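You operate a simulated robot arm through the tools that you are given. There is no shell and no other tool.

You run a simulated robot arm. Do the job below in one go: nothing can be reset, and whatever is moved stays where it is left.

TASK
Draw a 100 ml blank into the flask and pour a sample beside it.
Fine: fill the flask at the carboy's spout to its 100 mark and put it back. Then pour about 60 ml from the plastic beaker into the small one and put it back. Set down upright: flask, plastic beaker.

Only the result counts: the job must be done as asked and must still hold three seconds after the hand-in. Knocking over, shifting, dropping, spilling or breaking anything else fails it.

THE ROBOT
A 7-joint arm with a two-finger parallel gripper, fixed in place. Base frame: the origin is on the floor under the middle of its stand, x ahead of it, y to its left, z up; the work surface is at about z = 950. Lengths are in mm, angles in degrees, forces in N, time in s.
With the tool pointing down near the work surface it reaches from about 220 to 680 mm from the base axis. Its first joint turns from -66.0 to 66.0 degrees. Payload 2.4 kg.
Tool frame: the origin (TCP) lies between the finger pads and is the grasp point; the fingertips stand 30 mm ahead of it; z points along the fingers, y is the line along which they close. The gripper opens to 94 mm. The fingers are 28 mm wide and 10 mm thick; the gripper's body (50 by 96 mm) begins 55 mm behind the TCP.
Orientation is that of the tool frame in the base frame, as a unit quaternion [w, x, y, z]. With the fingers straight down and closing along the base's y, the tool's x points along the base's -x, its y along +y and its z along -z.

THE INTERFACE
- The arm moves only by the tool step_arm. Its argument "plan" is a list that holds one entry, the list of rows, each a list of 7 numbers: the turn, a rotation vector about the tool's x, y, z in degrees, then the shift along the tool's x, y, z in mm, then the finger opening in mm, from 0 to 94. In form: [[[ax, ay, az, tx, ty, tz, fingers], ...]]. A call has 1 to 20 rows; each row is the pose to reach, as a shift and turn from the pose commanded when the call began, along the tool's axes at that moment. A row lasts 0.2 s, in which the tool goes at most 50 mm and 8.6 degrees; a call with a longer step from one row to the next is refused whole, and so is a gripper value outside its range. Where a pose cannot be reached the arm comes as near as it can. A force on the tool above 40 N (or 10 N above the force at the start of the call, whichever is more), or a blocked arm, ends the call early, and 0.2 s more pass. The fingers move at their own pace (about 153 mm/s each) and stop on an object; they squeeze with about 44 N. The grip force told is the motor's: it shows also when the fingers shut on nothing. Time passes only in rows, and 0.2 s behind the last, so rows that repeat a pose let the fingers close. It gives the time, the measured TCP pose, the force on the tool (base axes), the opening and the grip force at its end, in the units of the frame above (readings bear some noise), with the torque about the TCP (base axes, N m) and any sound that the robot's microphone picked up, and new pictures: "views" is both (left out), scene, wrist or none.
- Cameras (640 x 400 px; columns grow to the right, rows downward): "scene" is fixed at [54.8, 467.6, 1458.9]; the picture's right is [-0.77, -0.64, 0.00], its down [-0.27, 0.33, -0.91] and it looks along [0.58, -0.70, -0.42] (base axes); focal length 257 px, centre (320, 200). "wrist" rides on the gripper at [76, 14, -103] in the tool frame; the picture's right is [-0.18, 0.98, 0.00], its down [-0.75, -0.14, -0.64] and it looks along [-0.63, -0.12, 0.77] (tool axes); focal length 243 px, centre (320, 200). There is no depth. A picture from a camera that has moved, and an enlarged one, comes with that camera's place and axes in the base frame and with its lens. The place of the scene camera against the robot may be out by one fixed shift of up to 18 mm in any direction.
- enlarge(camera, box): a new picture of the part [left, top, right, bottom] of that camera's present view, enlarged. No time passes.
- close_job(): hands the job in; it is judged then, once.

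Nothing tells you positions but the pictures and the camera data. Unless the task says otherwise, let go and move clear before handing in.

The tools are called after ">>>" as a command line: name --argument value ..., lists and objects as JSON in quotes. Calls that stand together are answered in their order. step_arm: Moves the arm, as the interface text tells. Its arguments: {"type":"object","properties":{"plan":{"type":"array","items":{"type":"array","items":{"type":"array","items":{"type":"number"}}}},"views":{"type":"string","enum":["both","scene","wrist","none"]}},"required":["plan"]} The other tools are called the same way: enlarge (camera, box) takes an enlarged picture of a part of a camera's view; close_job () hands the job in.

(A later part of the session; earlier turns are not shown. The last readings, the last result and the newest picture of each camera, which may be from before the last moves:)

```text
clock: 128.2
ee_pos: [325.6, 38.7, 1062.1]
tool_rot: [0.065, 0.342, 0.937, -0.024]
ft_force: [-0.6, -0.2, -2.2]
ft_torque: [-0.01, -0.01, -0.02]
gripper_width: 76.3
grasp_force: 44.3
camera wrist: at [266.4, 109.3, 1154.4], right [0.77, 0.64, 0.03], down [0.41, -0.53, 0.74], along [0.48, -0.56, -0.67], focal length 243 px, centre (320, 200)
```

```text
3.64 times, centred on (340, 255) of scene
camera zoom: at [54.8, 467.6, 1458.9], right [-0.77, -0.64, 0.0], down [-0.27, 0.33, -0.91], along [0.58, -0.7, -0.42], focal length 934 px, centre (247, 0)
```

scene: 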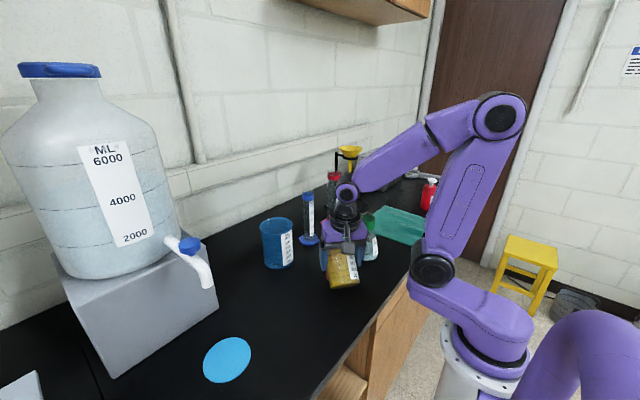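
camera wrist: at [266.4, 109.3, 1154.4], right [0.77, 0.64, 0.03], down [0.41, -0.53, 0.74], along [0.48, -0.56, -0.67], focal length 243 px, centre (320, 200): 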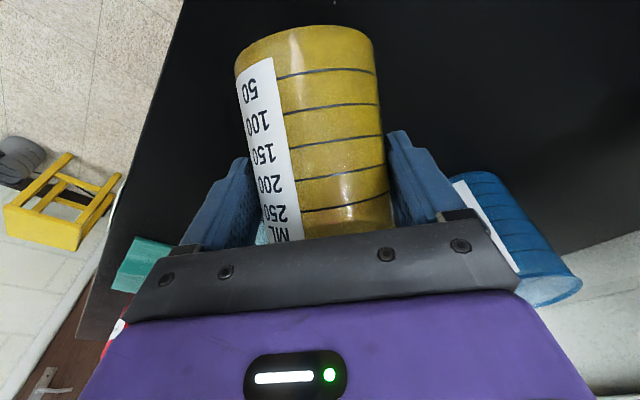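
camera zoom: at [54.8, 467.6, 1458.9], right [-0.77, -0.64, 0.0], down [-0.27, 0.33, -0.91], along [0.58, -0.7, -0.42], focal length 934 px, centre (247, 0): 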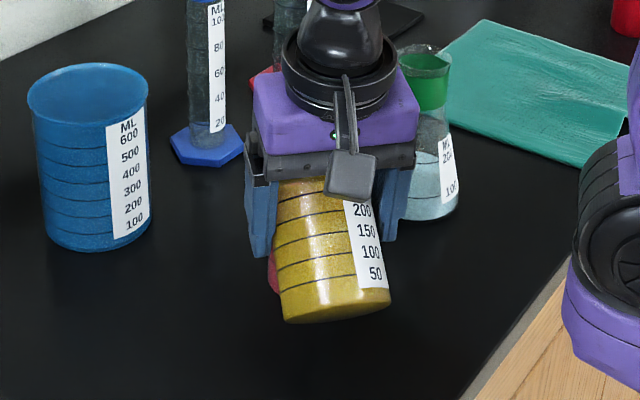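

The yellow beaker hides the pink one here, so I'll pour in small doses and lift away to check each time. First a dose: tilt to 62°, pause briefly, return.

>>> step_arm --plan '[[[0, 2.5, 0, -1.2, 0, -2, 30], [0, 5, 0, -2.2, 0, -4.1, 30], [0, 7.5, 0, -3.7, 0, -6.1, 30], [0, 10, 0, -4.85, 0, -8, 30], [0, 10, 0, -4.85, 0, -8, 30]]]' --views "both"

>>> enlarge --camera "scene" --box '[300, 220, 380, 310]'

```text
clock: 129.4
ee_pos: [329.6, 37.5, 1072.0]
tool_rot: [-0.016, 0.342, 0.94, 0.006]
ft_force: [0.7, -0.5, -2.0]
ft_torque: [0.0, -0.03, 0.0]
gripper_width: 76.4
grasp_force: 44.2
camera wrist: at [283.1, 96.1, 1177.2], right [0.77, 0.63, -0.01], down [0.5, -0.61, 0.61], along [0.39, -0.48, -0.79], focal length 243 px, centre (320, 200)
```

scene: 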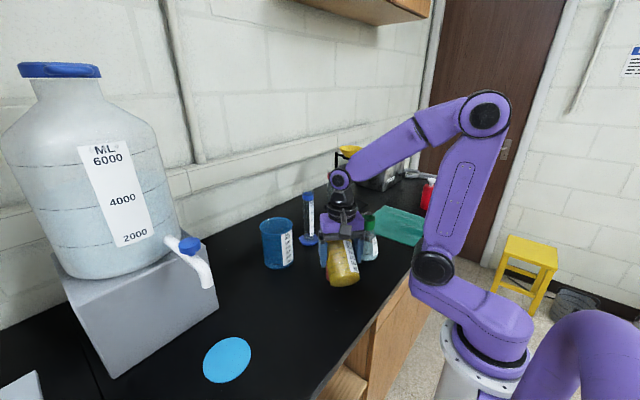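
wrist: 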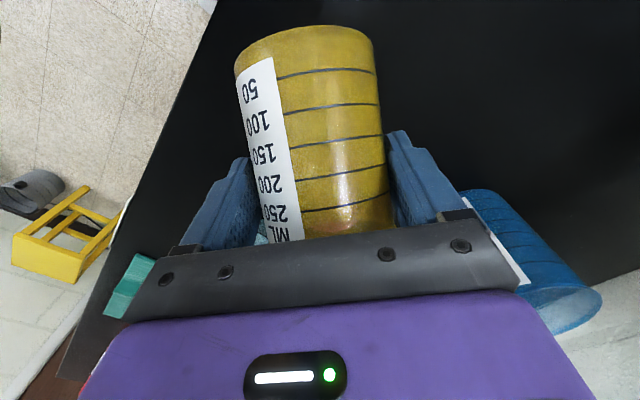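

```text
4.44 times, centred on (340, 265) of scene
camera zoom: at [54.8, 467.6, 1458.9], right [-0.77, -0.64, 0.0], down [-0.27, 0.33, -0.91], along [0.58, -0.7, -0.42], focal length 1142 px, centre (231, -89)
```

zoom: 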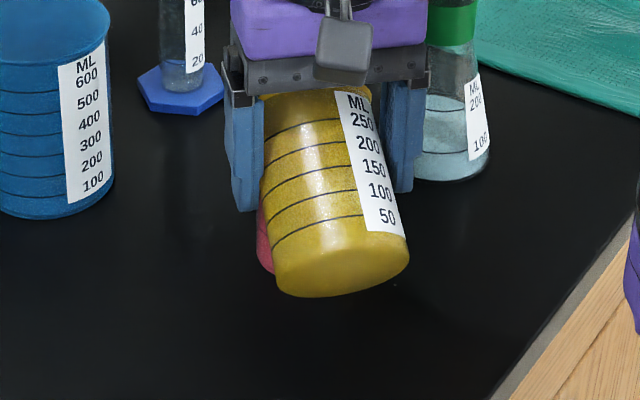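

I can't see the stream from here. I'll un-tilt and lift clear to look at the pink beaker.

>>> step_arm --plan '[[[0, -8, 0, 2, 0, -4, 30], [0, -16, 0, 5, 0, -18, 30], [0, -22, 0, 8, 0.3, -45, 30], [0, -22, 0, 10, 0.6, -80, 30], [0, -22, 0, 10.8, 0.6, -108, 30], [0, -22, 0, 10.8, 0.6, -108, 30]]]' --views "both"

>>> enlarge --camera "scene" --box '[310, 240, 360, 290]'

```text
clock: 130.8
ee_pos: [323.0, 41.3, 1179.8]
tool_rot: [0.164, 0.337, 0.925, -0.059]
ft_force: [-0.8, -0.4, -1.3]
ft_torque: [-0.02, -0.03, -0.02]
gripper_width: 76.2
grasp_force: 43.8
camera wrist: at [249.4, 123.5, 1250.7], right [0.76, 0.64, 0.06], down [0.28, -0.42, 0.86], along [0.58, -0.64, -0.5], focal length 243 px, centre (320, 200)
```

scene: 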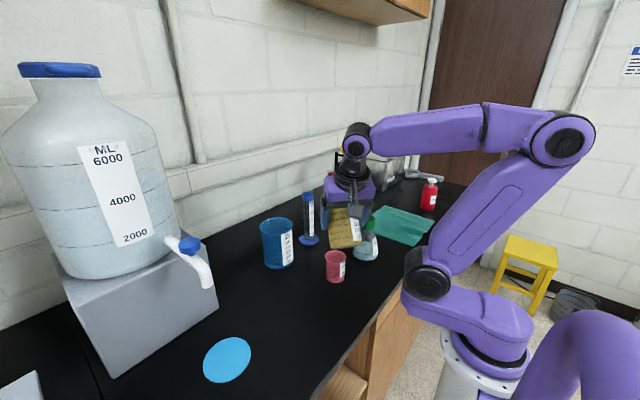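
wrist: 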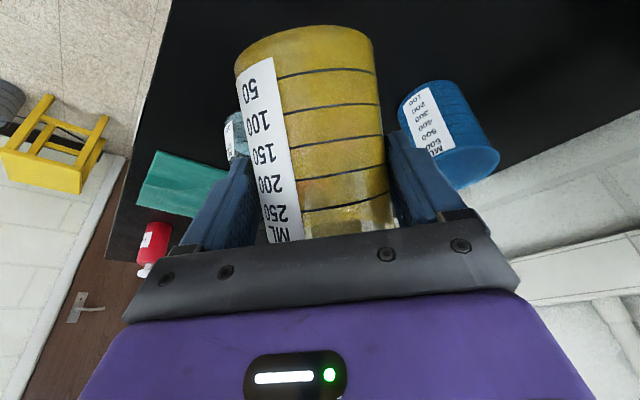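

```text
8.00 times, centred on (335, 265) of scene
camera zoom: at [54.8, 467.6, 1458.9], right [-0.77, -0.64, 0.0], down [-0.27, 0.33, -0.91], along [0.58, -0.7, -0.42], focal length 2056 px, centre (200, -320)
```

zoom: 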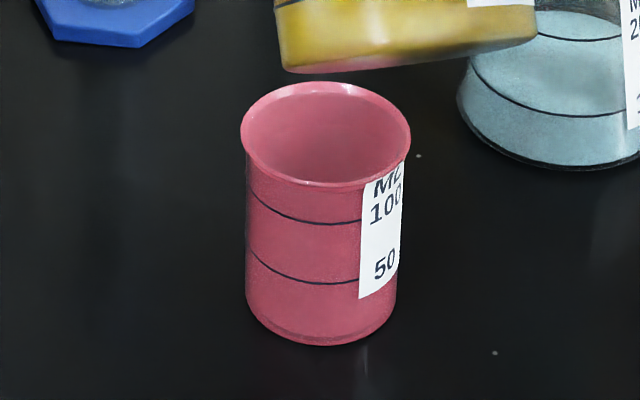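

The pink beaker is still empty and nothing was spilled, so pouring starts at a steeper tilt. I'll go back down and tilt to 66°.

>>> step_arm --plan '[[[0, 2, 0, 9, 0, 30, 30], [0, 5, 0, 20, 0, 65, 30], [0, 9, 0, 31, -0.1, 95, 30], [0, 12, 0, 36.6, -0.2, 111, 30], [0, 17, 0, 33.6, -0.2, 107.4, 30], [0, 21, 0, 31, -0.2, 104.7, 30], [0, 24, 0, 28.7, -0.2, 102.9, 30], [0, 26, 0, 27.3, -0.2, 101.7, 30], [0, 26, 0, 27.3, -0.2, 101.7, 30]]]' --views "both"

>>> enlarge --camera "wrist" --box '[180, 140, 440, 260]'

>>> enlarge --camera "scene" --box '[300, 220, 380, 310]'

```text
clock: 132.8
ee_pos: [332.9, 35.6, 1075.3]
tool_rot: [-0.05, 0.342, 0.938, 0.018]
ft_force: [0.1, -0.8, -2.5]
ft_torque: [-0.05, -0.02, 0.0]
gripper_width: 76.2
grasp_force: 44.5
camera wrist: at [290.7, 90.7, 1185.3], right [0.77, 0.64, -0.02], down [0.53, -0.63, 0.56], along [0.34, -0.44, -0.83], focal length 243 px, centre (320, 200)
```

scene: 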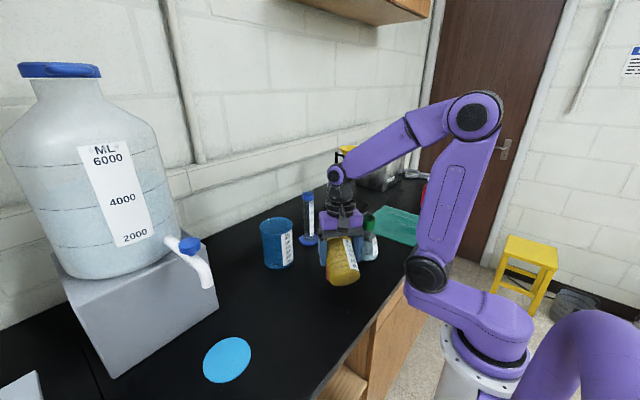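
wrist: 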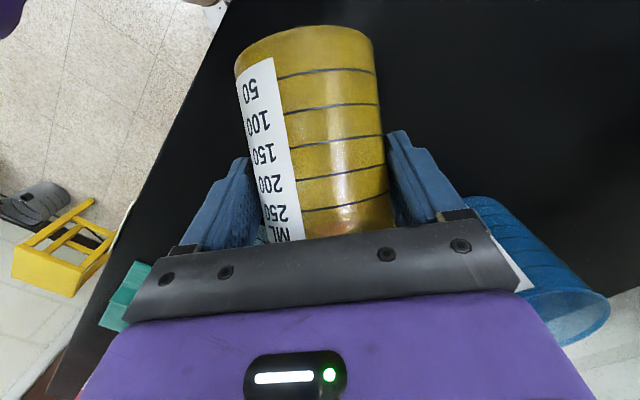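

```text
2.46 times, centred on (310, 200) of wrist
camera zoom: at [290.7, 90.7, 1185.3], right [0.77, 0.64, -0.02], down [0.53, -0.63, 0.56], along [0.34, -0.44, -0.83], focal length 597 px, centre (345, 200)
```

zoom: 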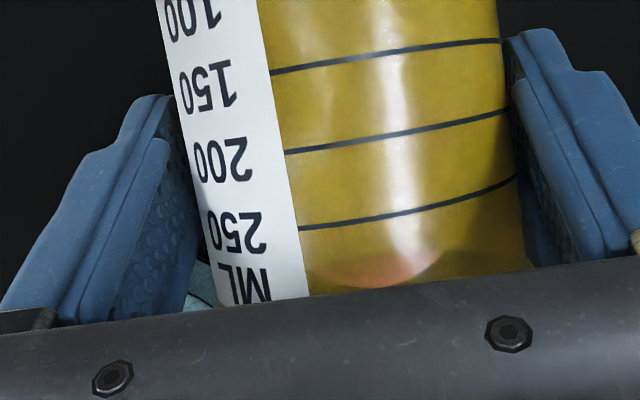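

```text
4.44 times, centred on (340, 265) of scene
camera zoom: at [54.8, 467.6, 1458.9], right [-0.77, -0.64, 0.0], down [-0.27, 0.33, -0.91], along [0.58, -0.7, -0.42], focal length 1142 px, centre (231, -89)
```

zoom: 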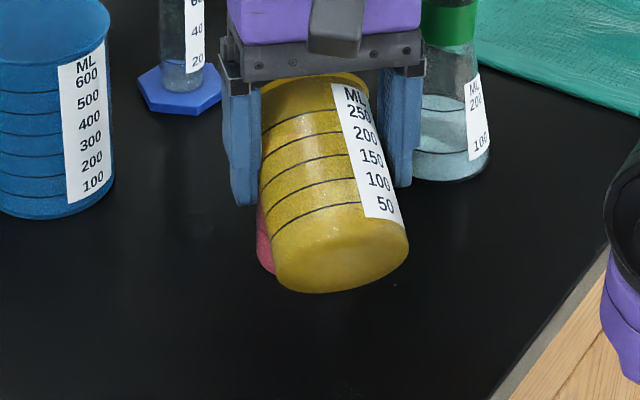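

I can see the pink rim through the yellow wall, right under the lip. I'll tilt further in small steps.

>>> step_arm --plan '[[[0, 1, 0, -0.4, 0, -0.8, 30], [0, 2, 0, -0.8, 0, -1.6, 30], [0, 3, 0, -1.2, 0, -2.4, 30], [0, 4, 0, -1.6, 0, -3.2, 30], [0, 4, 0, -1.6, 0, -3.2, 30]]]' --views "none"

>>> enlarge --camera "wrist" --box '[180, 140, 440, 260]'

>>> enlarge --camera "scene" --box '[300, 220, 380, 310]'

```text
clock: 134.0
ee_pos: [332.2, 34.6, 1078.1]
tool_rot: [-0.082, 0.34, 0.936, 0.03]
ft_force: [0.2, 0.3, -2.0]
ft_torque: [-0.07, -0.03, -0.01]
gripper_width: 76.2
grasp_force: 44.5
```

```text
2.46 times, centred on (310, 200) of wrist
camera zoom: at [297.4, 84.3, 1192.6], right [0.77, 0.64, -0.03], down [0.56, -0.66, 0.5], along [0.3, -0.4, -0.86], focal length 597 px, centre (345, 200)
```

zoom: 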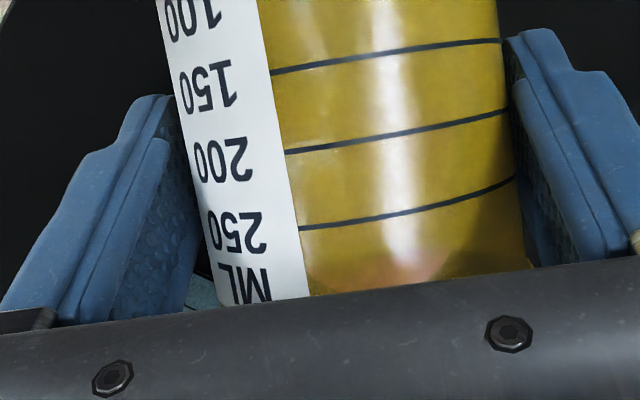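

```text
4.44 times, centred on (340, 265) of scene
camera zoom: at [54.8, 467.6, 1458.9], right [-0.77, -0.64, 0.0], down [-0.27, 0.33, -0.91], along [0.58, -0.7, -0.42], focal length 1142 px, centre (231, -89)
```

zoom: 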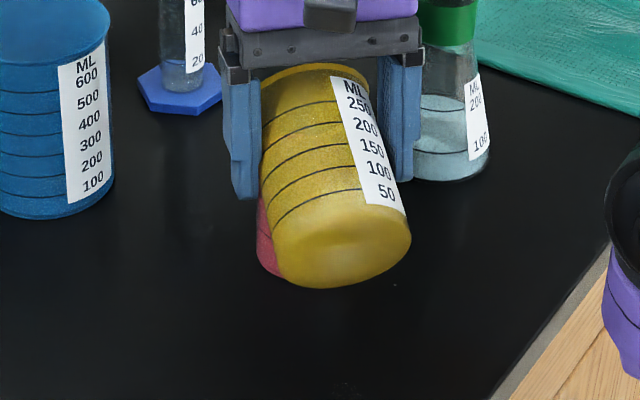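

I'll lift clear again and check the pink beaker's contents.

>>> step_arm --plan '[[[0, -8, 0, 3, 0, -4, 30], [0, -16, 0, 8, 0, -18, 30], [0, -24, 0, 14, -0.2, -42, 30], [0, -30, 0, 21, -0.4, -72, 30], [0, -30, 0, 27.5, -0.5, -98.8, 30], [0, -30, 0, 27.5, -0.5, -98.8, 30]]]' --views "none"

>>> enlarge --camera "scene" --box '[310, 240, 360, 290]'

>>> enlarge --camera "scene" --box '[320, 245, 350, 265]'

```text
clock: 135.4
ee_pos: [323.6, 42.7, 1180.0]
tool_rot: [0.163, 0.337, 0.925, -0.059]
ft_force: [-0.2, -0.1, -1.9]
ft_torque: [-0.02, -0.03, -0.02]
gripper_width: 76.2
grasp_force: 44.1
```

```text
8.00 times, centred on (335, 265) of scene
camera zoom: at [54.8, 467.7, 1458.9], right [-0.77, -0.64, 0.0], down [-0.27, 0.33, -0.91], along [0.58, -0.7, -0.42], focal length 2056 px, centre (200, -320)
```

zoom: 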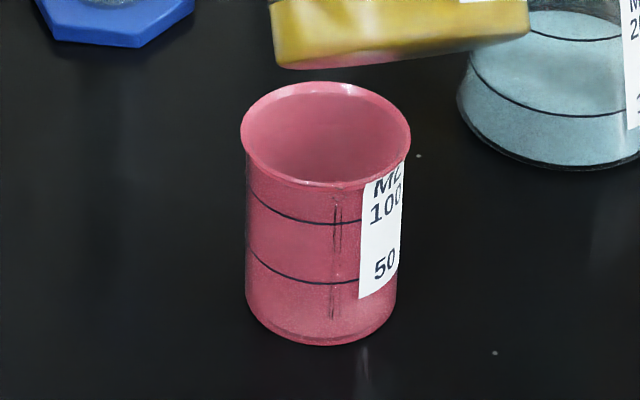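

```text
16.00 times, centred on (335, 255) of scene
camera zoom: at [54.8, 467.7, 1458.9], right [-0.77, -0.64, 0.0], down [-0.27, 0.33, -0.91], along [0.58, -0.7, -0.42], focal length 4111 px, centre (80, -680)
```

zoom: 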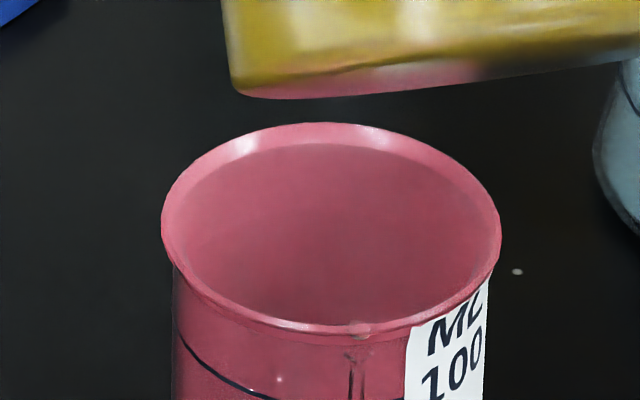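

A drip has run down the outside of the pink rim, probably trailing drops while I lifted away, so pouring begins near 70°. I'll bring the beaker upright near its home and read its level to learn how much has left.

>>> step_arm --plan '[[[0, -5, 0, 6, 10, 5, 30], [0, -10, 0, 12, 23, 12, 30], [0, -15, 0, 19, 36, 20, 30], [0, -20, 0, 26, 49, 28, 30], [0, -25, 0, 33, 62, 36, 30], [0, -30, 0, 40, 75, 43, 30], [0, -35, 0, 47, 88, 50, 30], [0, -40, 0, 52, 96.3, 55.5, 30], [0, -40, 0, 52, 96.3, 55.5, 30], [0, -40, 0, 52, 96.3, 55.5, 30]]]' --views "both"

>>> enlarge --camera "wrist" --box '[225, 20, 400, 240]'

>>> enlarge --camera "wrist" --box '[270, 60, 390, 150]'

>>> enlarge --camera "scene" --box '[310, 240, 360, 290]'

```text
clock: 137.6
ee_pos: [361.6, 135.0, 1109.9]
tool_rot: [0.47, 0.296, 0.814, -0.171]
ft_force: [1.2, -0.4, -0.9]
ft_torque: [0.0, 0.02, 0.04]
gripper_width: 75.9
grasp_force: 43.8
camera wrist: at [274.9, 228.1, 1096.2], right [0.7, 0.69, 0.16], down [-0.23, 0.01, 0.97], along [0.67, -0.72, 0.16], focal length 243 px, centre (320, 200)
```

scene: 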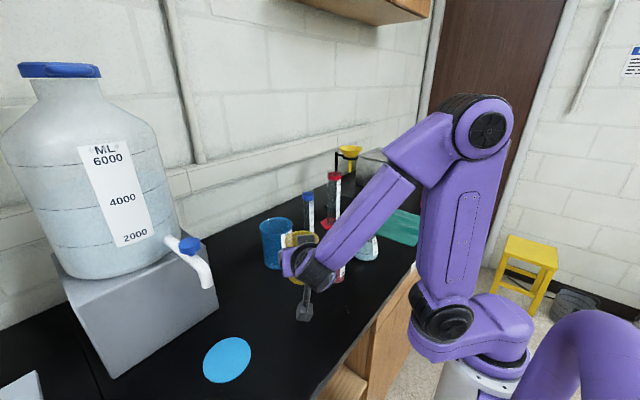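
wrist: 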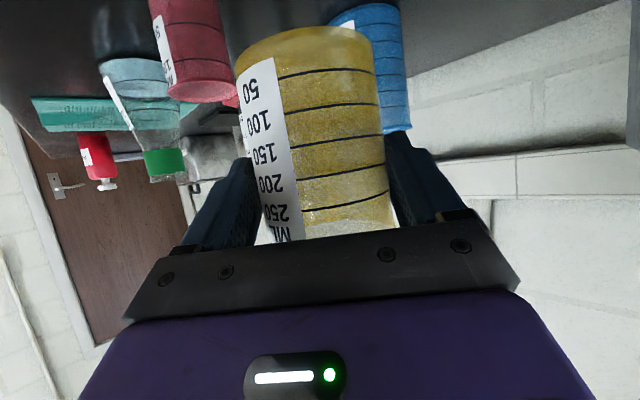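

```text
1.82 times, centred on (312, 130) of wrist
camera zoom: at [274.9, 228.1, 1096.2], right [0.7, 0.69, 0.16], down [-0.23, 0.01, 0.97], along [0.67, -0.72, 0.16], focal length 441 px, centre (334, 327)
```

zoom: 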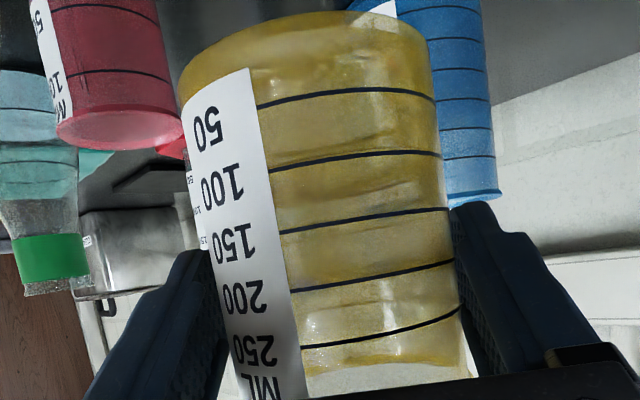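

```text
4.44 times, centred on (330, 105) of wrist
camera zoom: at [274.9, 228.1, 1096.2], right [0.7, 0.69, 0.16], down [-0.23, 0.01, 0.97], along [0.67, -0.72, 0.16], focal length 1078 px, centre (276, 622)
```

zoom: 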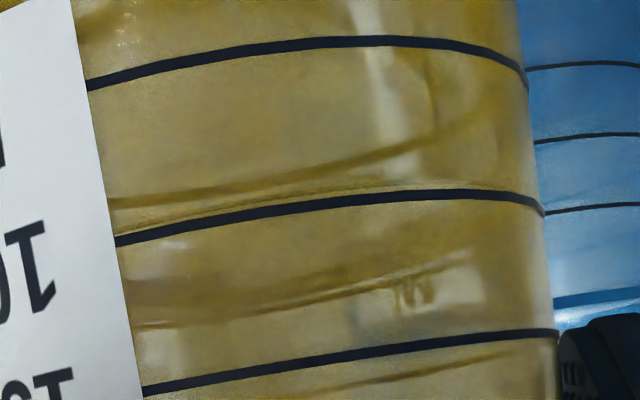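

```text
8.00 times, centred on (335, 265) of scene
camera zoom: at [54.8, 467.7, 1458.9], right [-0.77, -0.64, 0.0], down [-0.27, 0.33, -0.91], along [0.58, -0.7, -0.42], focal length 2056 px, centre (200, -320)
```

zoom: 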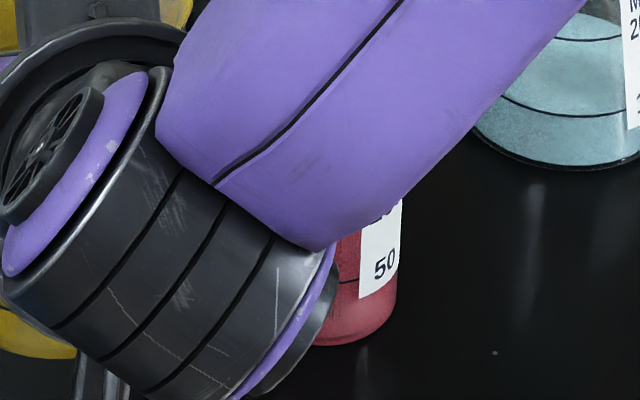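

The yellow beaker's surface line has dropped from about 124 to about 98 ml, so roughly 25 ml has been poured. I'll check the pink beaker's wall and the bench around it.

>>> enlarge --camera "wrist" --box '[140, 0, 250, 110]'

>>> enlarge --camera "scene" --box '[320, 230, 380, 300]'

```text
3.64 times, centred on (195, 55) of wrist
camera zoom: at [274.9, 228.1, 1096.2], right [0.7, 0.69, 0.16], down [-0.23, 0.01, 0.97], along [0.67, -0.72, 0.16], focal length 882 px, centre (774, 727)
```

zoom: 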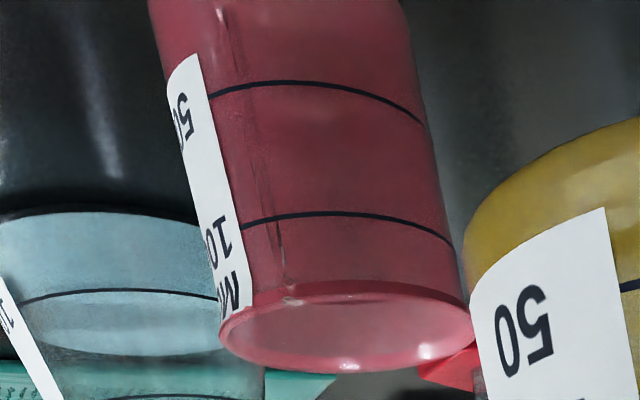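

```text
5.71 times, centred on (350, 265) of scene
camera zoom: at [54.8, 467.7, 1458.9], right [-0.77, -0.64, 0.0], down [-0.27, 0.33, -0.91], along [0.58, -0.7, -0.42], focal length 1468 px, centre (149, -171)
```

zoom: 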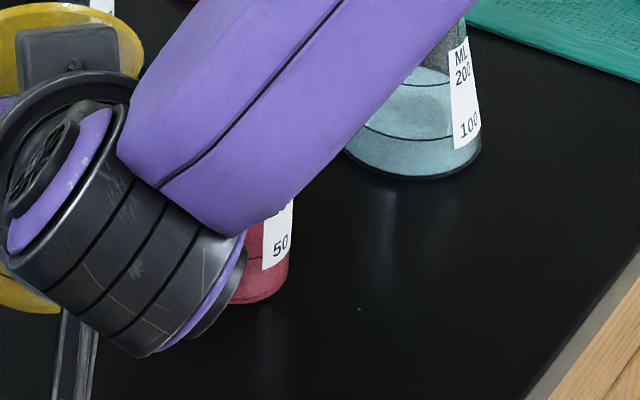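

No puddle is visible; a wet trace runs from the pink rim where trailing drops fell. For the rest I'll keep the lip over the pink centre, hold it, and let it drip off before moving away. First back to the pre-pour pose.

>>> step_arm --plan '[[[0, 3, 0, -8, -9, 0, 30], [0, 8, 0, -18, -21, -1, 30], [0, 13, 0, -28, -34, -2, 30], [0, 18, 0, -38, -47, -3, 30], [0, 23, 0, -48, -60, -4, 30], [0, 28, 0, -58, -72, -5, 30], [0, 33, 0, -67, -83, -6, 30], [0, 38, 0, -74, -91, -6.5, 30], [0, 40, 0, -76.9, -94.1, -6.8, 30], [0, 40, 0, -76.9, -94.1, -6.8, 30]]]' --views "none"

>>> enlarge --camera "scene" --box '[310, 240, 360, 290]'

```text
clock: 139.8
ee_pos: [328.0, 40.8, 1179.9]
tool_rot: [0.163, 0.337, 0.925, -0.059]
ft_force: [0.1, 0.3, -2.3]
ft_torque: [-0.03, 0.01, 0.03]
gripper_width: 75.8
grasp_force: 44.3
```

```text
8.00 times, centred on (335, 265) of scene
camera zoom: at [54.8, 467.6, 1458.9], right [-0.77, -0.64, 0.0], down [-0.27, 0.33, -0.91], along [0.58, -0.7, -0.42], focal length 2056 px, centre (200, -320)
```

zoom: 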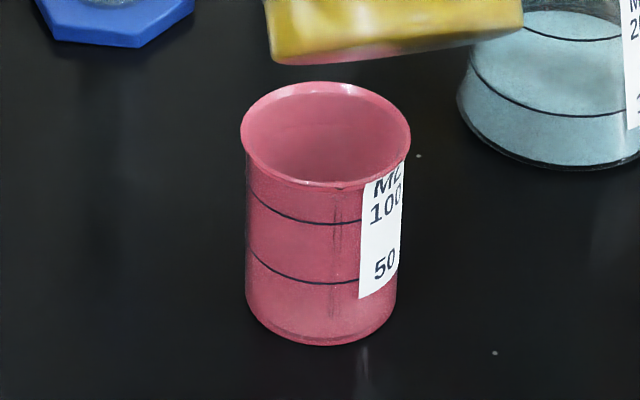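

I'll now do a second dose: down over the pink centre, tilt to 68°, hold about 0.6 s, un-tilt around the lip and let it drip in place.

>>> step_arm --plan '[[[0, 3, 0, 9, -0.4, 30, 30], [0, 6, 0, 20, -0.9, 65, 30], [0, 9, 0, 29, -1.3, 95, 30], [0, 12, 0, 32.9, -1.6, 108.2, 30], [0, 18, 0, 29.3, -1.6, 103.9, 30], [0, 22, 0, 26.6, -1.6, 101.4, 30], [0, 25, 0, 24.4, -1.6, 99.6, 30], [0, 28, 0, 22.1, -1.6, 97.9, 30], [0, 28, 0, 22.1, -1.6, 97.9, 30], [0, 28, 0, 22.1, -1.6, 97.9, 30]]]' --views "none"

>>> enlarge --camera "wrist" --box '[180, 140, 440, 260]'

>>> enlarge --camera "scene" --box '[300, 220, 380, 310]'

```text
clock: 142.0
ee_pos: [336.4, 31.0, 1079.7]
tool_rot: [-0.066, 0.34, 0.938, 0.024]
ft_force: [-0.1, -0.4, -2.8]
ft_torque: [-0.03, -0.05, 0.0]
gripper_width: 76.0
grasp_force: 44.0
```

```text
2.46 times, centred on (310, 200) of wrist
camera zoom: at [299.1, 82.8, 1192.9], right [0.77, 0.64, -0.03], down [0.55, -0.65, 0.53], along [0.32, -0.42, -0.85], focal length 597 px, centre (345, 200)
```

zoom: 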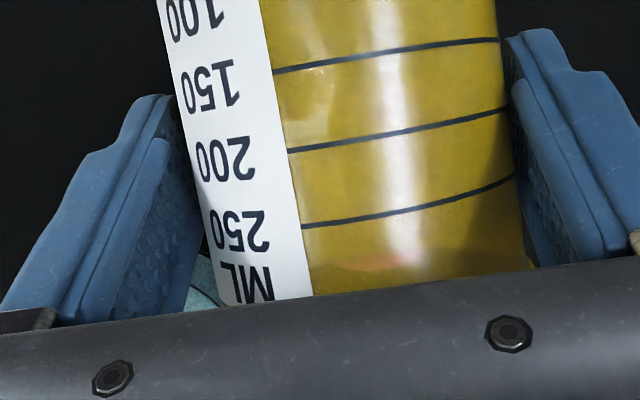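

```text
4.44 times, centred on (340, 265) of scene
camera zoom: at [54.8, 467.6, 1458.9], right [-0.77, -0.64, 0.0], down [-0.27, 0.33, -0.91], along [0.58, -0.7, -0.42], focal length 1142 px, centre (231, -89)
```

zoom: 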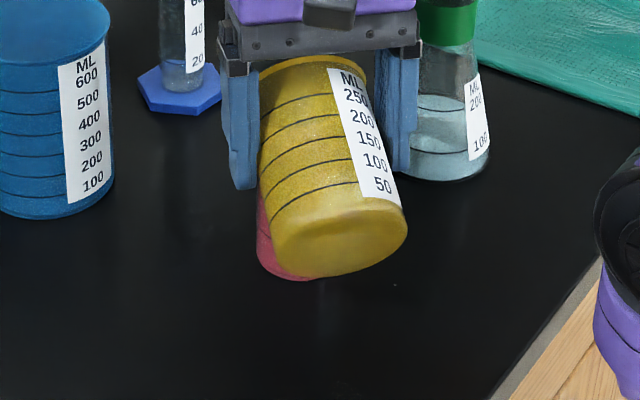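

I'll hold briefly, then un-tilt around the lip above the pink centre and wait there for the drips to finish.

>>> step_arm --plan '[[[0, 0, 0, 0, 0, 0, 30], [0, 0, 0, 0, 0, 0, 30], [0, -6, 0, 2.9, 0, 1.3, 30], [0, -12, 0, 5.3, 0, 0.8, 30], [0, -18, 0, 7.6, 0, -1.6, 30], [0, -23, 0, 9.1, 0, -4.8, 30], [0, -23, 0, 9.1, 0, -4.8, 30], [0, -23, 0, 9.1, 0, -4.8, 30], [0, -23, 0, 9.1, 0, -4.8, 30], [0, -23, 0, 9.1, 0, -4.8, 30], [0, -23, 0, 9.1, 0, -4.8, 30]]]' --views "scene"

```text
clock: 144.4
ee_pos: [329.9, 37.6, 1085.8]
tool_rot: [0.122, 0.339, 0.932, -0.045]
ft_force: [0.7, -0.3, -1.5]
ft_torque: [-0.02, -0.04, 0.0]
gripper_width: 75.8
grasp_force: 44.2
```

scene: 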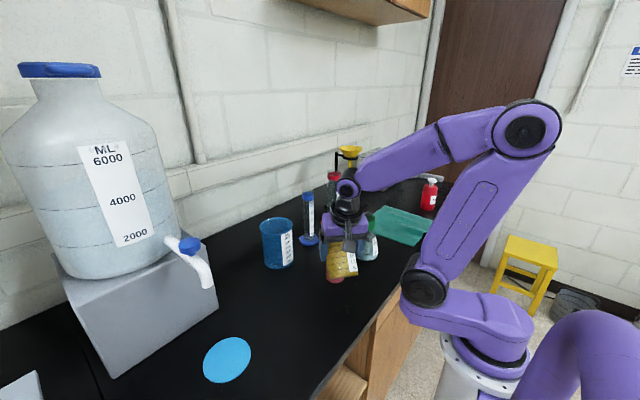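

Dripping should be done. I'll rise straight up and look at the pink beaker.

>>> step_arm --plan '[[[0, 0, 0, -5, 0, -18, 30], [0, 0, 0, -13, 0, -50, 30], [0, 0, 0, -22, 0, -82, 30], [0, 0, 0, -26, 0, -97, 30], [0, 0, 0, -26, 0, -97, 30]]]' --views "none"

>>> enlarge --camera "scene" --box '[310, 240, 360, 290]'

>>> enlarge --camera "scene" --box '[320, 245, 350, 265]'

```text
clock: 145.6
ee_pos: [331.3, 37.5, 1187.1]
tool_rot: [0.123, 0.339, 0.932, -0.045]
ft_force: [-0.2, 0.9, -2.1]
ft_torque: [-0.02, 0.0, 0.02]
gripper_width: 75.6
grasp_force: 44.0
```

```text
8.00 times, centred on (335, 265) of scene
camera zoom: at [54.8, 467.6, 1458.9], right [-0.77, -0.64, 0.0], down [-0.27, 0.33, -0.91], along [0.58, -0.7, -0.42], focal length 2056 px, centre (200, -320)
```

zoom: 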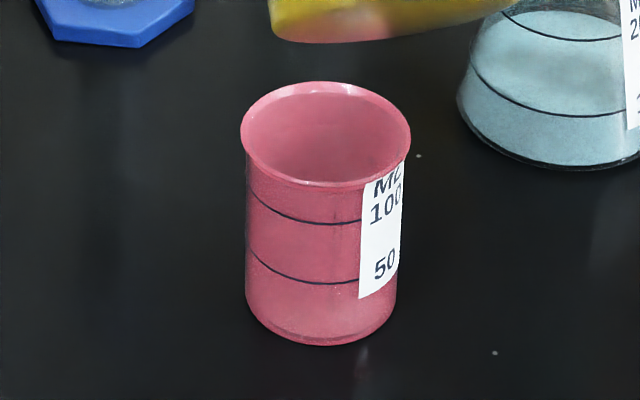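

```text
16.00 times, centred on (335, 255) of scene
camera zoom: at [54.8, 467.6, 1458.9], right [-0.77, -0.64, 0.0], down [-0.27, 0.33, -0.91], along [0.58, -0.7, -0.42], focal length 4111 px, centre (80, -680)
```

zoom: 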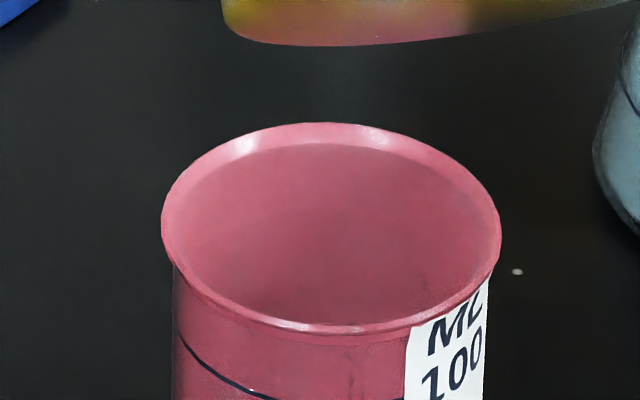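

The surface inside the pink isn't high enough to see yet. I'll bring the yellow beaker upright again to read its remaining level.

>>> step_arm --plan '[[[0, -5, 0, 5, 9, 5, 30], [0, -10, 0, 12, 21, 13, 30], [0, -15, 0, 19, 32, 21, 30], [0, -20, 0, 26, 43, 29, 30], [0, -25, 0, 33, 54, 37, 30], [0, -30, 0, 40, 65, 45, 30], [0, -35, 0, 47, 76, 53, 30], [0, -40, 0, 53, 87, 59, 30], [0, -45, 0, 58, 94.2, 64.2, 30], [0, -45, 0, 58, 94.2, 64.2, 30], [0, -45, 0, 58, 94.2, 64.2, 30]]]' --views "wrist"

>>> enlarge --camera "wrist" --box '[270, 60, 390, 150]'

>>> enlarge --camera "wrist" --box '[225, 20, 400, 240]'

>>> enlarge --camera "wrist" --box '[140, 0, 250, 110]'

```text
clock: 148.0
ee_pos: [360.4, 135.4, 1108.5]
tool_rot: [0.47, 0.296, 0.813, -0.171]
ft_force: [0.2, 0.0, -1.1]
ft_torque: [0.04, 0.04, -0.02]
gripper_width: 75.2
grasp_force: 44.1
camera wrist: at [273.1, 228.9, 1094.7], right [0.7, 0.69, 0.16], down [-0.23, 0.01, 0.97], along [0.67, -0.72, 0.16], focal length 243 px, centre (320, 200)
```

wrist: 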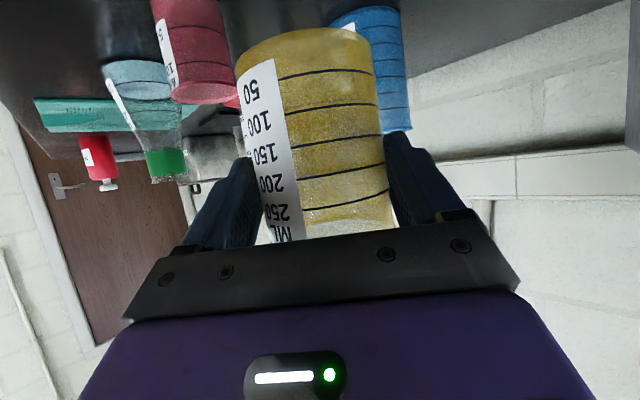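

```text
4.44 times, centred on (330, 105) of wrist
camera zoom: at [273.1, 228.9, 1094.7], right [0.7, 0.69, 0.16], down [-0.23, 0.01, 0.97], along [0.67, -0.72, 0.16], focal length 1078 px, centre (276, 622)
```

zoom: 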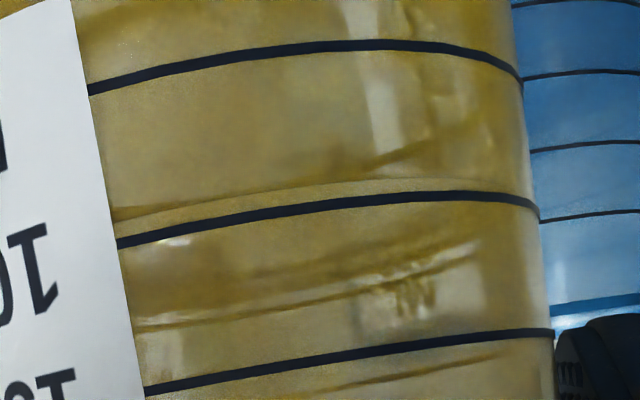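

```text
1.82 times, centred on (312, 130) of wrist
camera zoom: at [273.1, 228.9, 1094.7], right [0.7, 0.69, 0.16], down [-0.23, 0.01, 0.97], along [0.67, -0.72, 0.16], focal length 441 px, centre (334, 327)
```

zoom: 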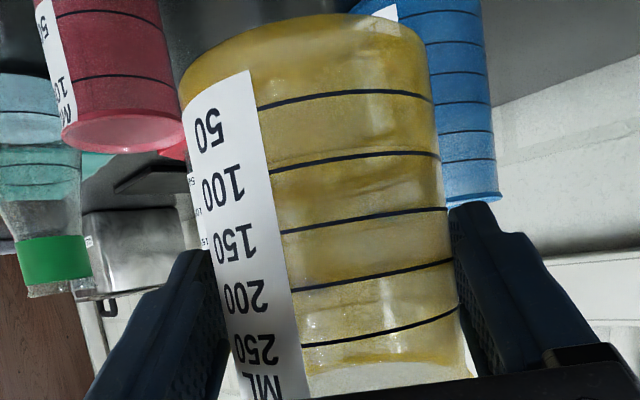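

```text
3.64 times, centred on (195, 55) of wrist
camera zoom: at [273.1, 228.9, 1094.7], right [0.7, 0.69, 0.16], down [-0.23, 0.01, 0.97], along [0.67, -0.72, 0.16], focal length 882 px, centre (774, 727)
```

zoom: 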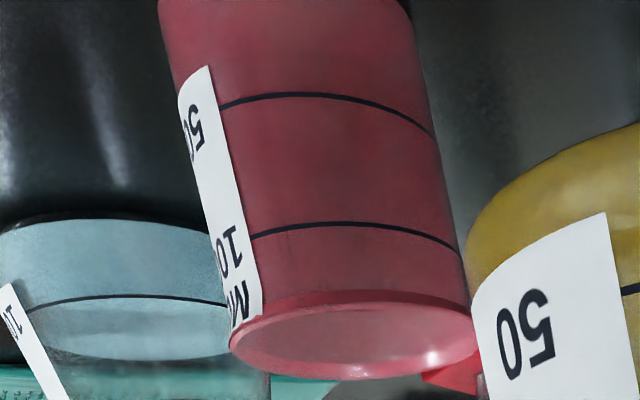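

About 93 ml remains, so only some 31 ml has gone over. From the readings the equilibrium drops about 5 ml per degree, and 73° should leave about 64 ml. I'll go back to the pre-pour pose.

>>> step_arm --plan '[[[0, 3, 0, -8, -9, 0, 30], [0, 8, 0, -18, -21, 0, 30], [0, 13, 0, -29, -34, -1, 30], [0, 18, 0, -40, -47, -2, 30], [0, 23, 0, -50, -60, -3, 30], [0, 28, 0, -60, -72, -4, 30], [0, 33, 0, -70, -83, -4.5, 30], [0, 38, 0, -77, -90, -4.6, 30], [0, 40, 0, -79.9, -93.3, -4.6, 30], [0, 40, 0, -79.9, -93.3, -4.6, 30]]]' --views "none"

```text
clock: 150.2
ee_pos: [327.1, 38.2, 1181.9]
tool_rot: [0.163, 0.337, 0.926, -0.059]
ft_force: [-0.4, -0.2, -2.1]
ft_torque: [-0.01, -0.01, -0.01]
gripper_width: 74.5
grasp_force: 44.3
```

The opening has crept down to 74.5 mm, so the beaker may be shifting in the grip. I'll check before pouring.

>>> step_arm --plan '[[[0, 0, 0, 0, 0, 0, 20]]]' --views "both"

>>> enlarge --camera "wrist" --box '[180, 10, 440, 260]'

>>> enlarge --camera "scene" --box '[290, 180, 390, 290]'

```text
clock: 150.6
ee_pos: [327.9, 40.2, 1180.2]
tool_rot: [0.163, 0.338, 0.925, -0.06]
ft_force: [0.2, 0.5, -2.1]
ft_torque: [0.0, 0.0, 0.01]
gripper_width: 74.5
grasp_force: 44.2
camera wrist: at [255.4, 120.5, 1251.6], right [0.76, 0.64, 0.06], down [0.28, -0.42, 0.86], along [0.58, -0.64, -0.51], focal length 243 px, centre (320, 200)
```

scene: 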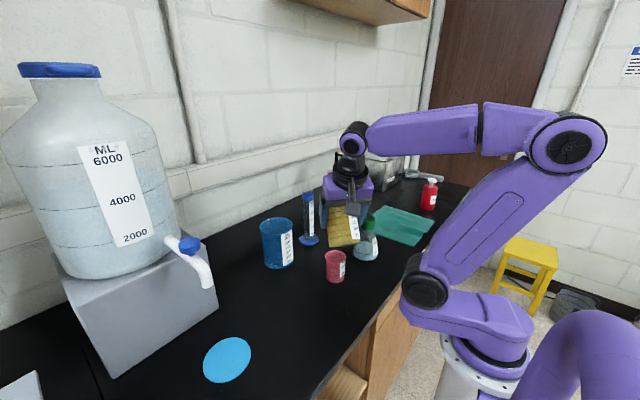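
wrist: 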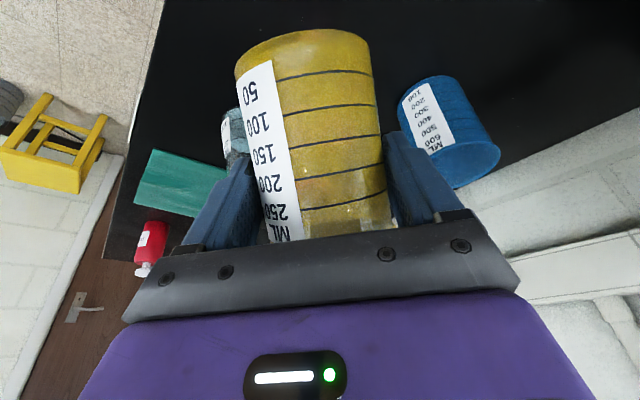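

```text
1.60 times, centred on (310, 135) of wrist
camera zoom: at [255.4, 120.5, 1251.6], right [0.76, 0.64, 0.06], down [0.28, -0.42, 0.86], along [0.58, -0.64, -0.51], focal length 388 px, centre (336, 304)
```

zoom: 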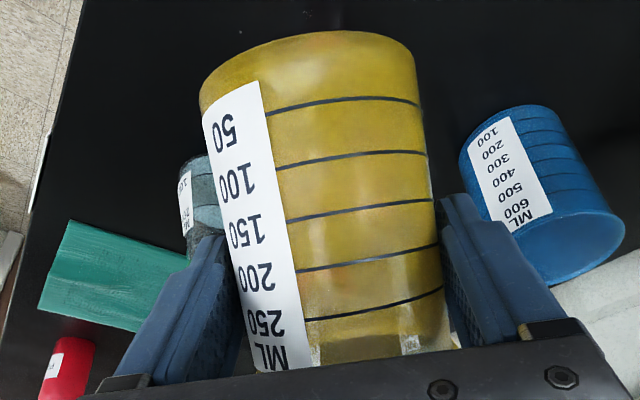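

```text
3.64 times, centred on (340, 235) of scene
camera zoom: at [54.8, 467.6, 1458.9], right [-0.77, -0.64, 0.0], down [-0.27, 0.33, -0.91], along [0.58, -0.7, -0.42], focal length 934 px, centre (247, 73)
```

zoom: 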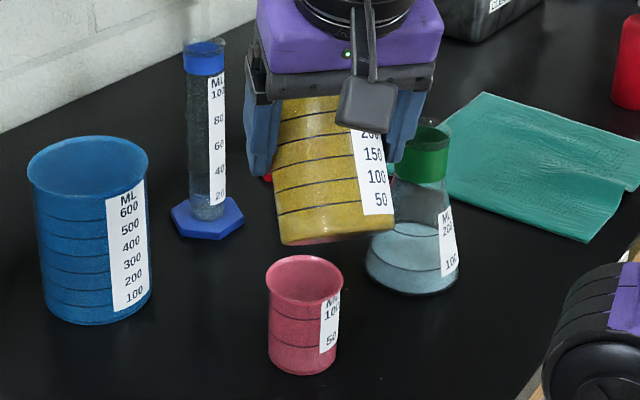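

The beaker has crept only about 2 mm in the grip, so it's secure enough. I'll do the main pour now: down, tilt to 73° over the pink centre and hold.

>>> step_arm --plan '[[[0, 3, 0, 9, -0.4, 30, 20], [0, 6, 0, 20, -0.9, 65, 20], [0, 9, 0, 29, -1.3, 95, 20], [0, 12, 0, 32.9, -1.6, 108.2, 20], [0, 18, 0, 29.3, -1.6, 103.9, 20], [0, 24, 0, 25.1, -1.6, 100.2, 20], [0, 29, 0, 21.3, -1.6, 97.2, 20], [0, 32, 0, 18.9, -1.6, 95.9, 20], [0, 32, 0, 18.9, -1.6, 95.9, 20], [0, 32, 0, 18.9, -1.6, 95.9, 20], [0, 32, 0, 18.9, -1.6, 95.9, 20]]]' --views "none"

>>> enlarge --camera "wrist" --box '[180, 10, 440, 260]'

>>> enlarge --camera "scene" --box '[300, 220, 380, 310]'

```text
clock: 153.0
ee_pos: [338.0, 29.0, 1085.9]
tool_rot: [-0.098, 0.341, 0.934, 0.035]
ft_force: [0.6, 0.3, -1.9]
ft_torque: [-0.01, -0.02, 0.01]
gripper_width: 74.4
grasp_force: 44.1
```

```text
1.60 times, centred on (310, 135) of wrist
camera zoom: at [306.8, 75.5, 1201.6], right [0.77, 0.64, -0.04], down [0.58, -0.67, 0.47], along [0.27, -0.38, -0.88], focal length 388 px, centre (336, 304)
```

zoom: 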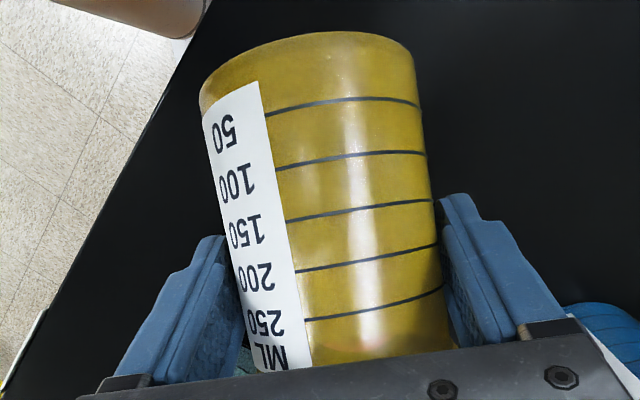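

```text
4.44 times, centred on (340, 265) of scene
camera zoom: at [54.8, 467.6, 1458.9], right [-0.77, -0.64, 0.0], down [-0.27, 0.33, -0.91], along [0.58, -0.7, -0.42], focal length 1142 px, centre (231, -89)
```

zoom: 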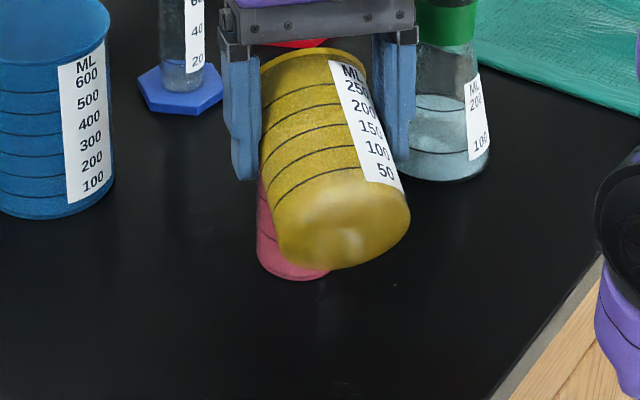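

I'll hold a little longer at 72°, then un-tilt around the lip and let it drip off above the pink beaker.

>>> step_arm --plan '[[[0, 0, 0, 0, 0, 0, 20], [0, 0, 0, 0, 0, 0, 20], [0, 0, 0, 0, 0, 0, 20], [0, -6, 0, 2.9, 0, 2.2, 20], [0, -12, 0, 5.6, 0, 2.7, 20], [0, -18, 0, 8.3, 0, 0.4, 20], [0, -24, 0, 10.9, 0, -3.7, 20], [0, -24, 0, 10.9, 0, -3.7, 20], [0, -24, 0, 10.9, 0, -3.7, 20], [0, -24, 0, 10.9, 0, -3.7, 20], [0, -24, 0, 10.9, 0, -3.7, 20], [0, -24, 0, 10.9, 0, -3.7, 20]]]' --views "none"

>>> step_arm --plan '[[[0, 0, 0, -3.5, 0, -18, 20], [0, 0, 0, -10, 0, -50, 20], [0, 0, 0, -16.5, 0, -80, 20], [0, 0, 0, -20, 0, -98, 20], [0, 0, 0, -20, 0, -98, 20]]]' --views "none"

>>> enlarge --camera "scene" --box '[310, 240, 360, 290]'

>>> enlarge --camera "scene" --box '[320, 245, 350, 265]'

```text
clock: 155.6
ee_pos: [330.1, 35.5, 1090.8]
tool_rot: [0.099, 0.34, 0.934, -0.036]
ft_force: [0.5, -0.5, -2.0]
ft_torque: [-0.02, 0.01, 0.03]
gripper_width: 74.2
grasp_force: 43.8
```

```text
clock: 156.8
ee_pos: [330.7, 35.3, 1190.7]
tool_rot: [0.098, 0.34, 0.935, -0.036]
ft_force: [-0.1, -0.4, -0.1]
ft_torque: [0.0, -0.02, -0.01]
gripper_width: 74.2
grasp_force: 43.9
```

```text
8.00 times, centred on (335, 265) of scene
camera zoom: at [54.8, 467.6, 1458.9], right [-0.77, -0.64, 0.0], down [-0.27, 0.33, -0.91], along [0.58, -0.7, -0.42], focal length 2056 px, centre (200, -320)
```

zoom: 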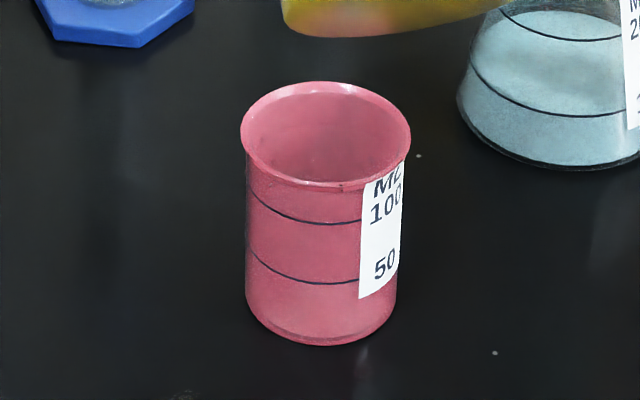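

```text
16.00 times, centred on (335, 255) of scene
camera zoom: at [54.8, 467.6, 1458.9], right [-0.77, -0.64, 0.0], down [-0.27, 0.33, -0.91], along [0.58, -0.7, -0.42], focal length 4111 px, centre (80, -680)
```

zoom: 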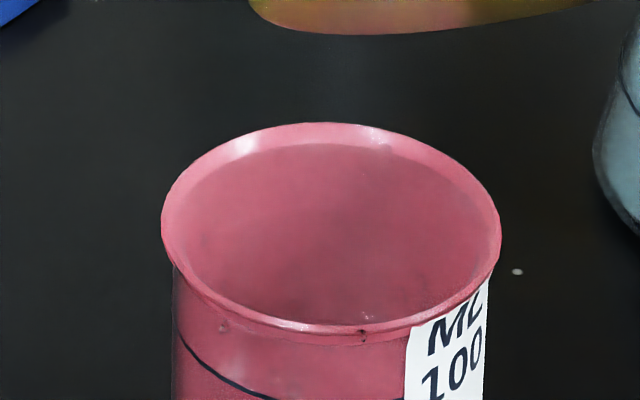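

Now I see glints of liquid inside the pink beaker. I'll read the yellow beaker's level upright again.

>>> step_arm --plan '[[[0, -5, 0, 5, 9, 6, 20], [0, -10, 0, 12, 20, 14, 20], [0, -16, 0, 19, 32, 23, 20], [0, -22, 0, 26, 44, 32, 20], [0, -28, 0, 33, 56, 41, 20], [0, -34, 0, 40, 68, 50, 20], [0, -40, 0, 47, 80, 59, 20], [0, -45, 0, 53, 90, 66, 20], [0, -48, 0, 56.8, 95.9, 70.4, 20], [0, -48, 0, 56.8, 95.9, 70.4, 20], [0, -48, 0, 56.8, 95.9, 70.4, 20]]]' --views "wrist"

>>> enlarge --camera "wrist" --box '[270, 60, 390, 150]'

>>> enlarge --camera "wrist" --box '[225, 20, 400, 240]'

>>> enlarge --camera "wrist" --box '[140, 0, 250, 110]'

```text
clock: 159.2
ee_pos: [359.6, 135.5, 1109.8]
tool_rot: [0.47, 0.296, 0.814, -0.171]
ft_force: [-0.9, 0.1, -1.6]
ft_torque: [0.02, 0.01, 0.0]
gripper_width: 73.9
grasp_force: 44.4
camera wrist: at [272.4, 229.8, 1095.8], right [0.7, 0.69, 0.16], down [-0.23, 0.01, 0.97], along [0.67, -0.72, 0.16], focal length 243 px, centre (320, 200)
```

wrist: 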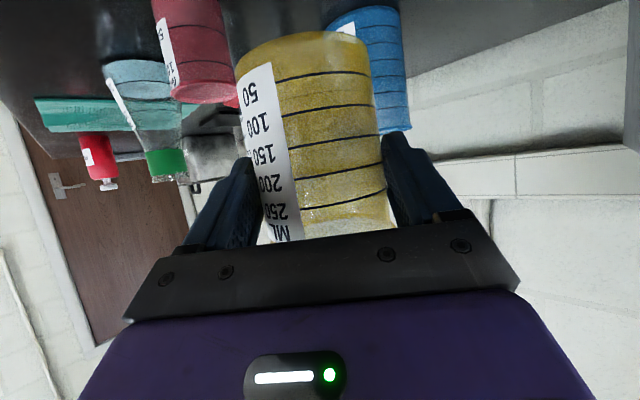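

```text
4.44 times, centred on (330, 105) of wrist
camera zoom: at [272.4, 229.8, 1095.8], right [0.7, 0.69, 0.16], down [-0.23, 0.01, 0.97], along [0.67, -0.72, 0.16], focal length 1078 px, centre (276, 622)
```

zoom: 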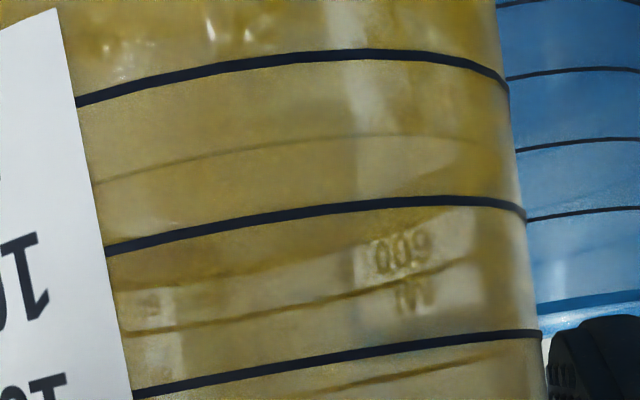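

```text
1.82 times, centred on (312, 130) of wrist
camera zoom: at [272.4, 229.8, 1095.8], right [0.7, 0.69, 0.16], down [-0.23, 0.01, 0.97], along [0.67, -0.72, 0.16], focal length 441 px, centre (334, 327)
```

zoom: 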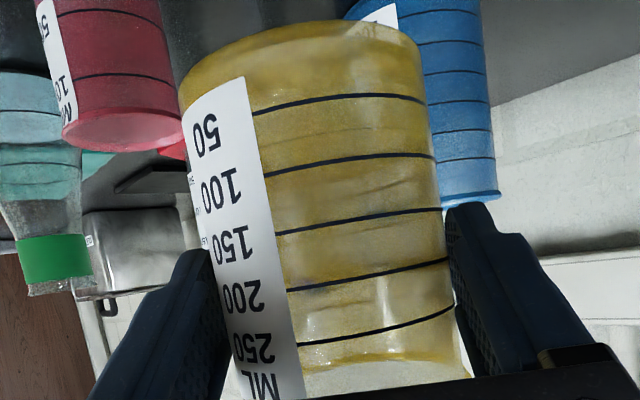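

```text
3.64 times, centred on (195, 55) of wrist
camera zoom: at [272.4, 229.8, 1095.8], right [0.7, 0.69, 0.16], down [-0.23, 0.01, 0.97], along [0.67, -0.72, 0.16], focal length 882 px, centre (774, 727)
```

zoom: 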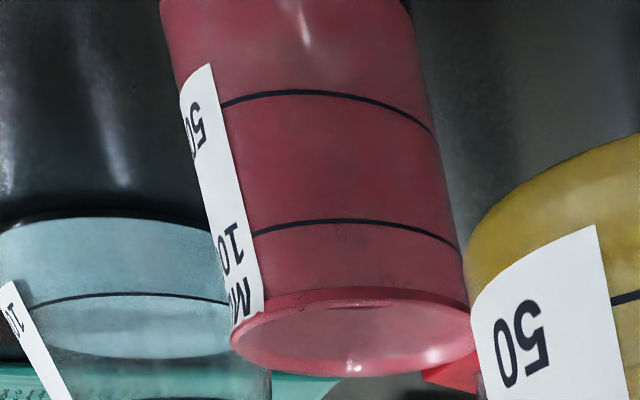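

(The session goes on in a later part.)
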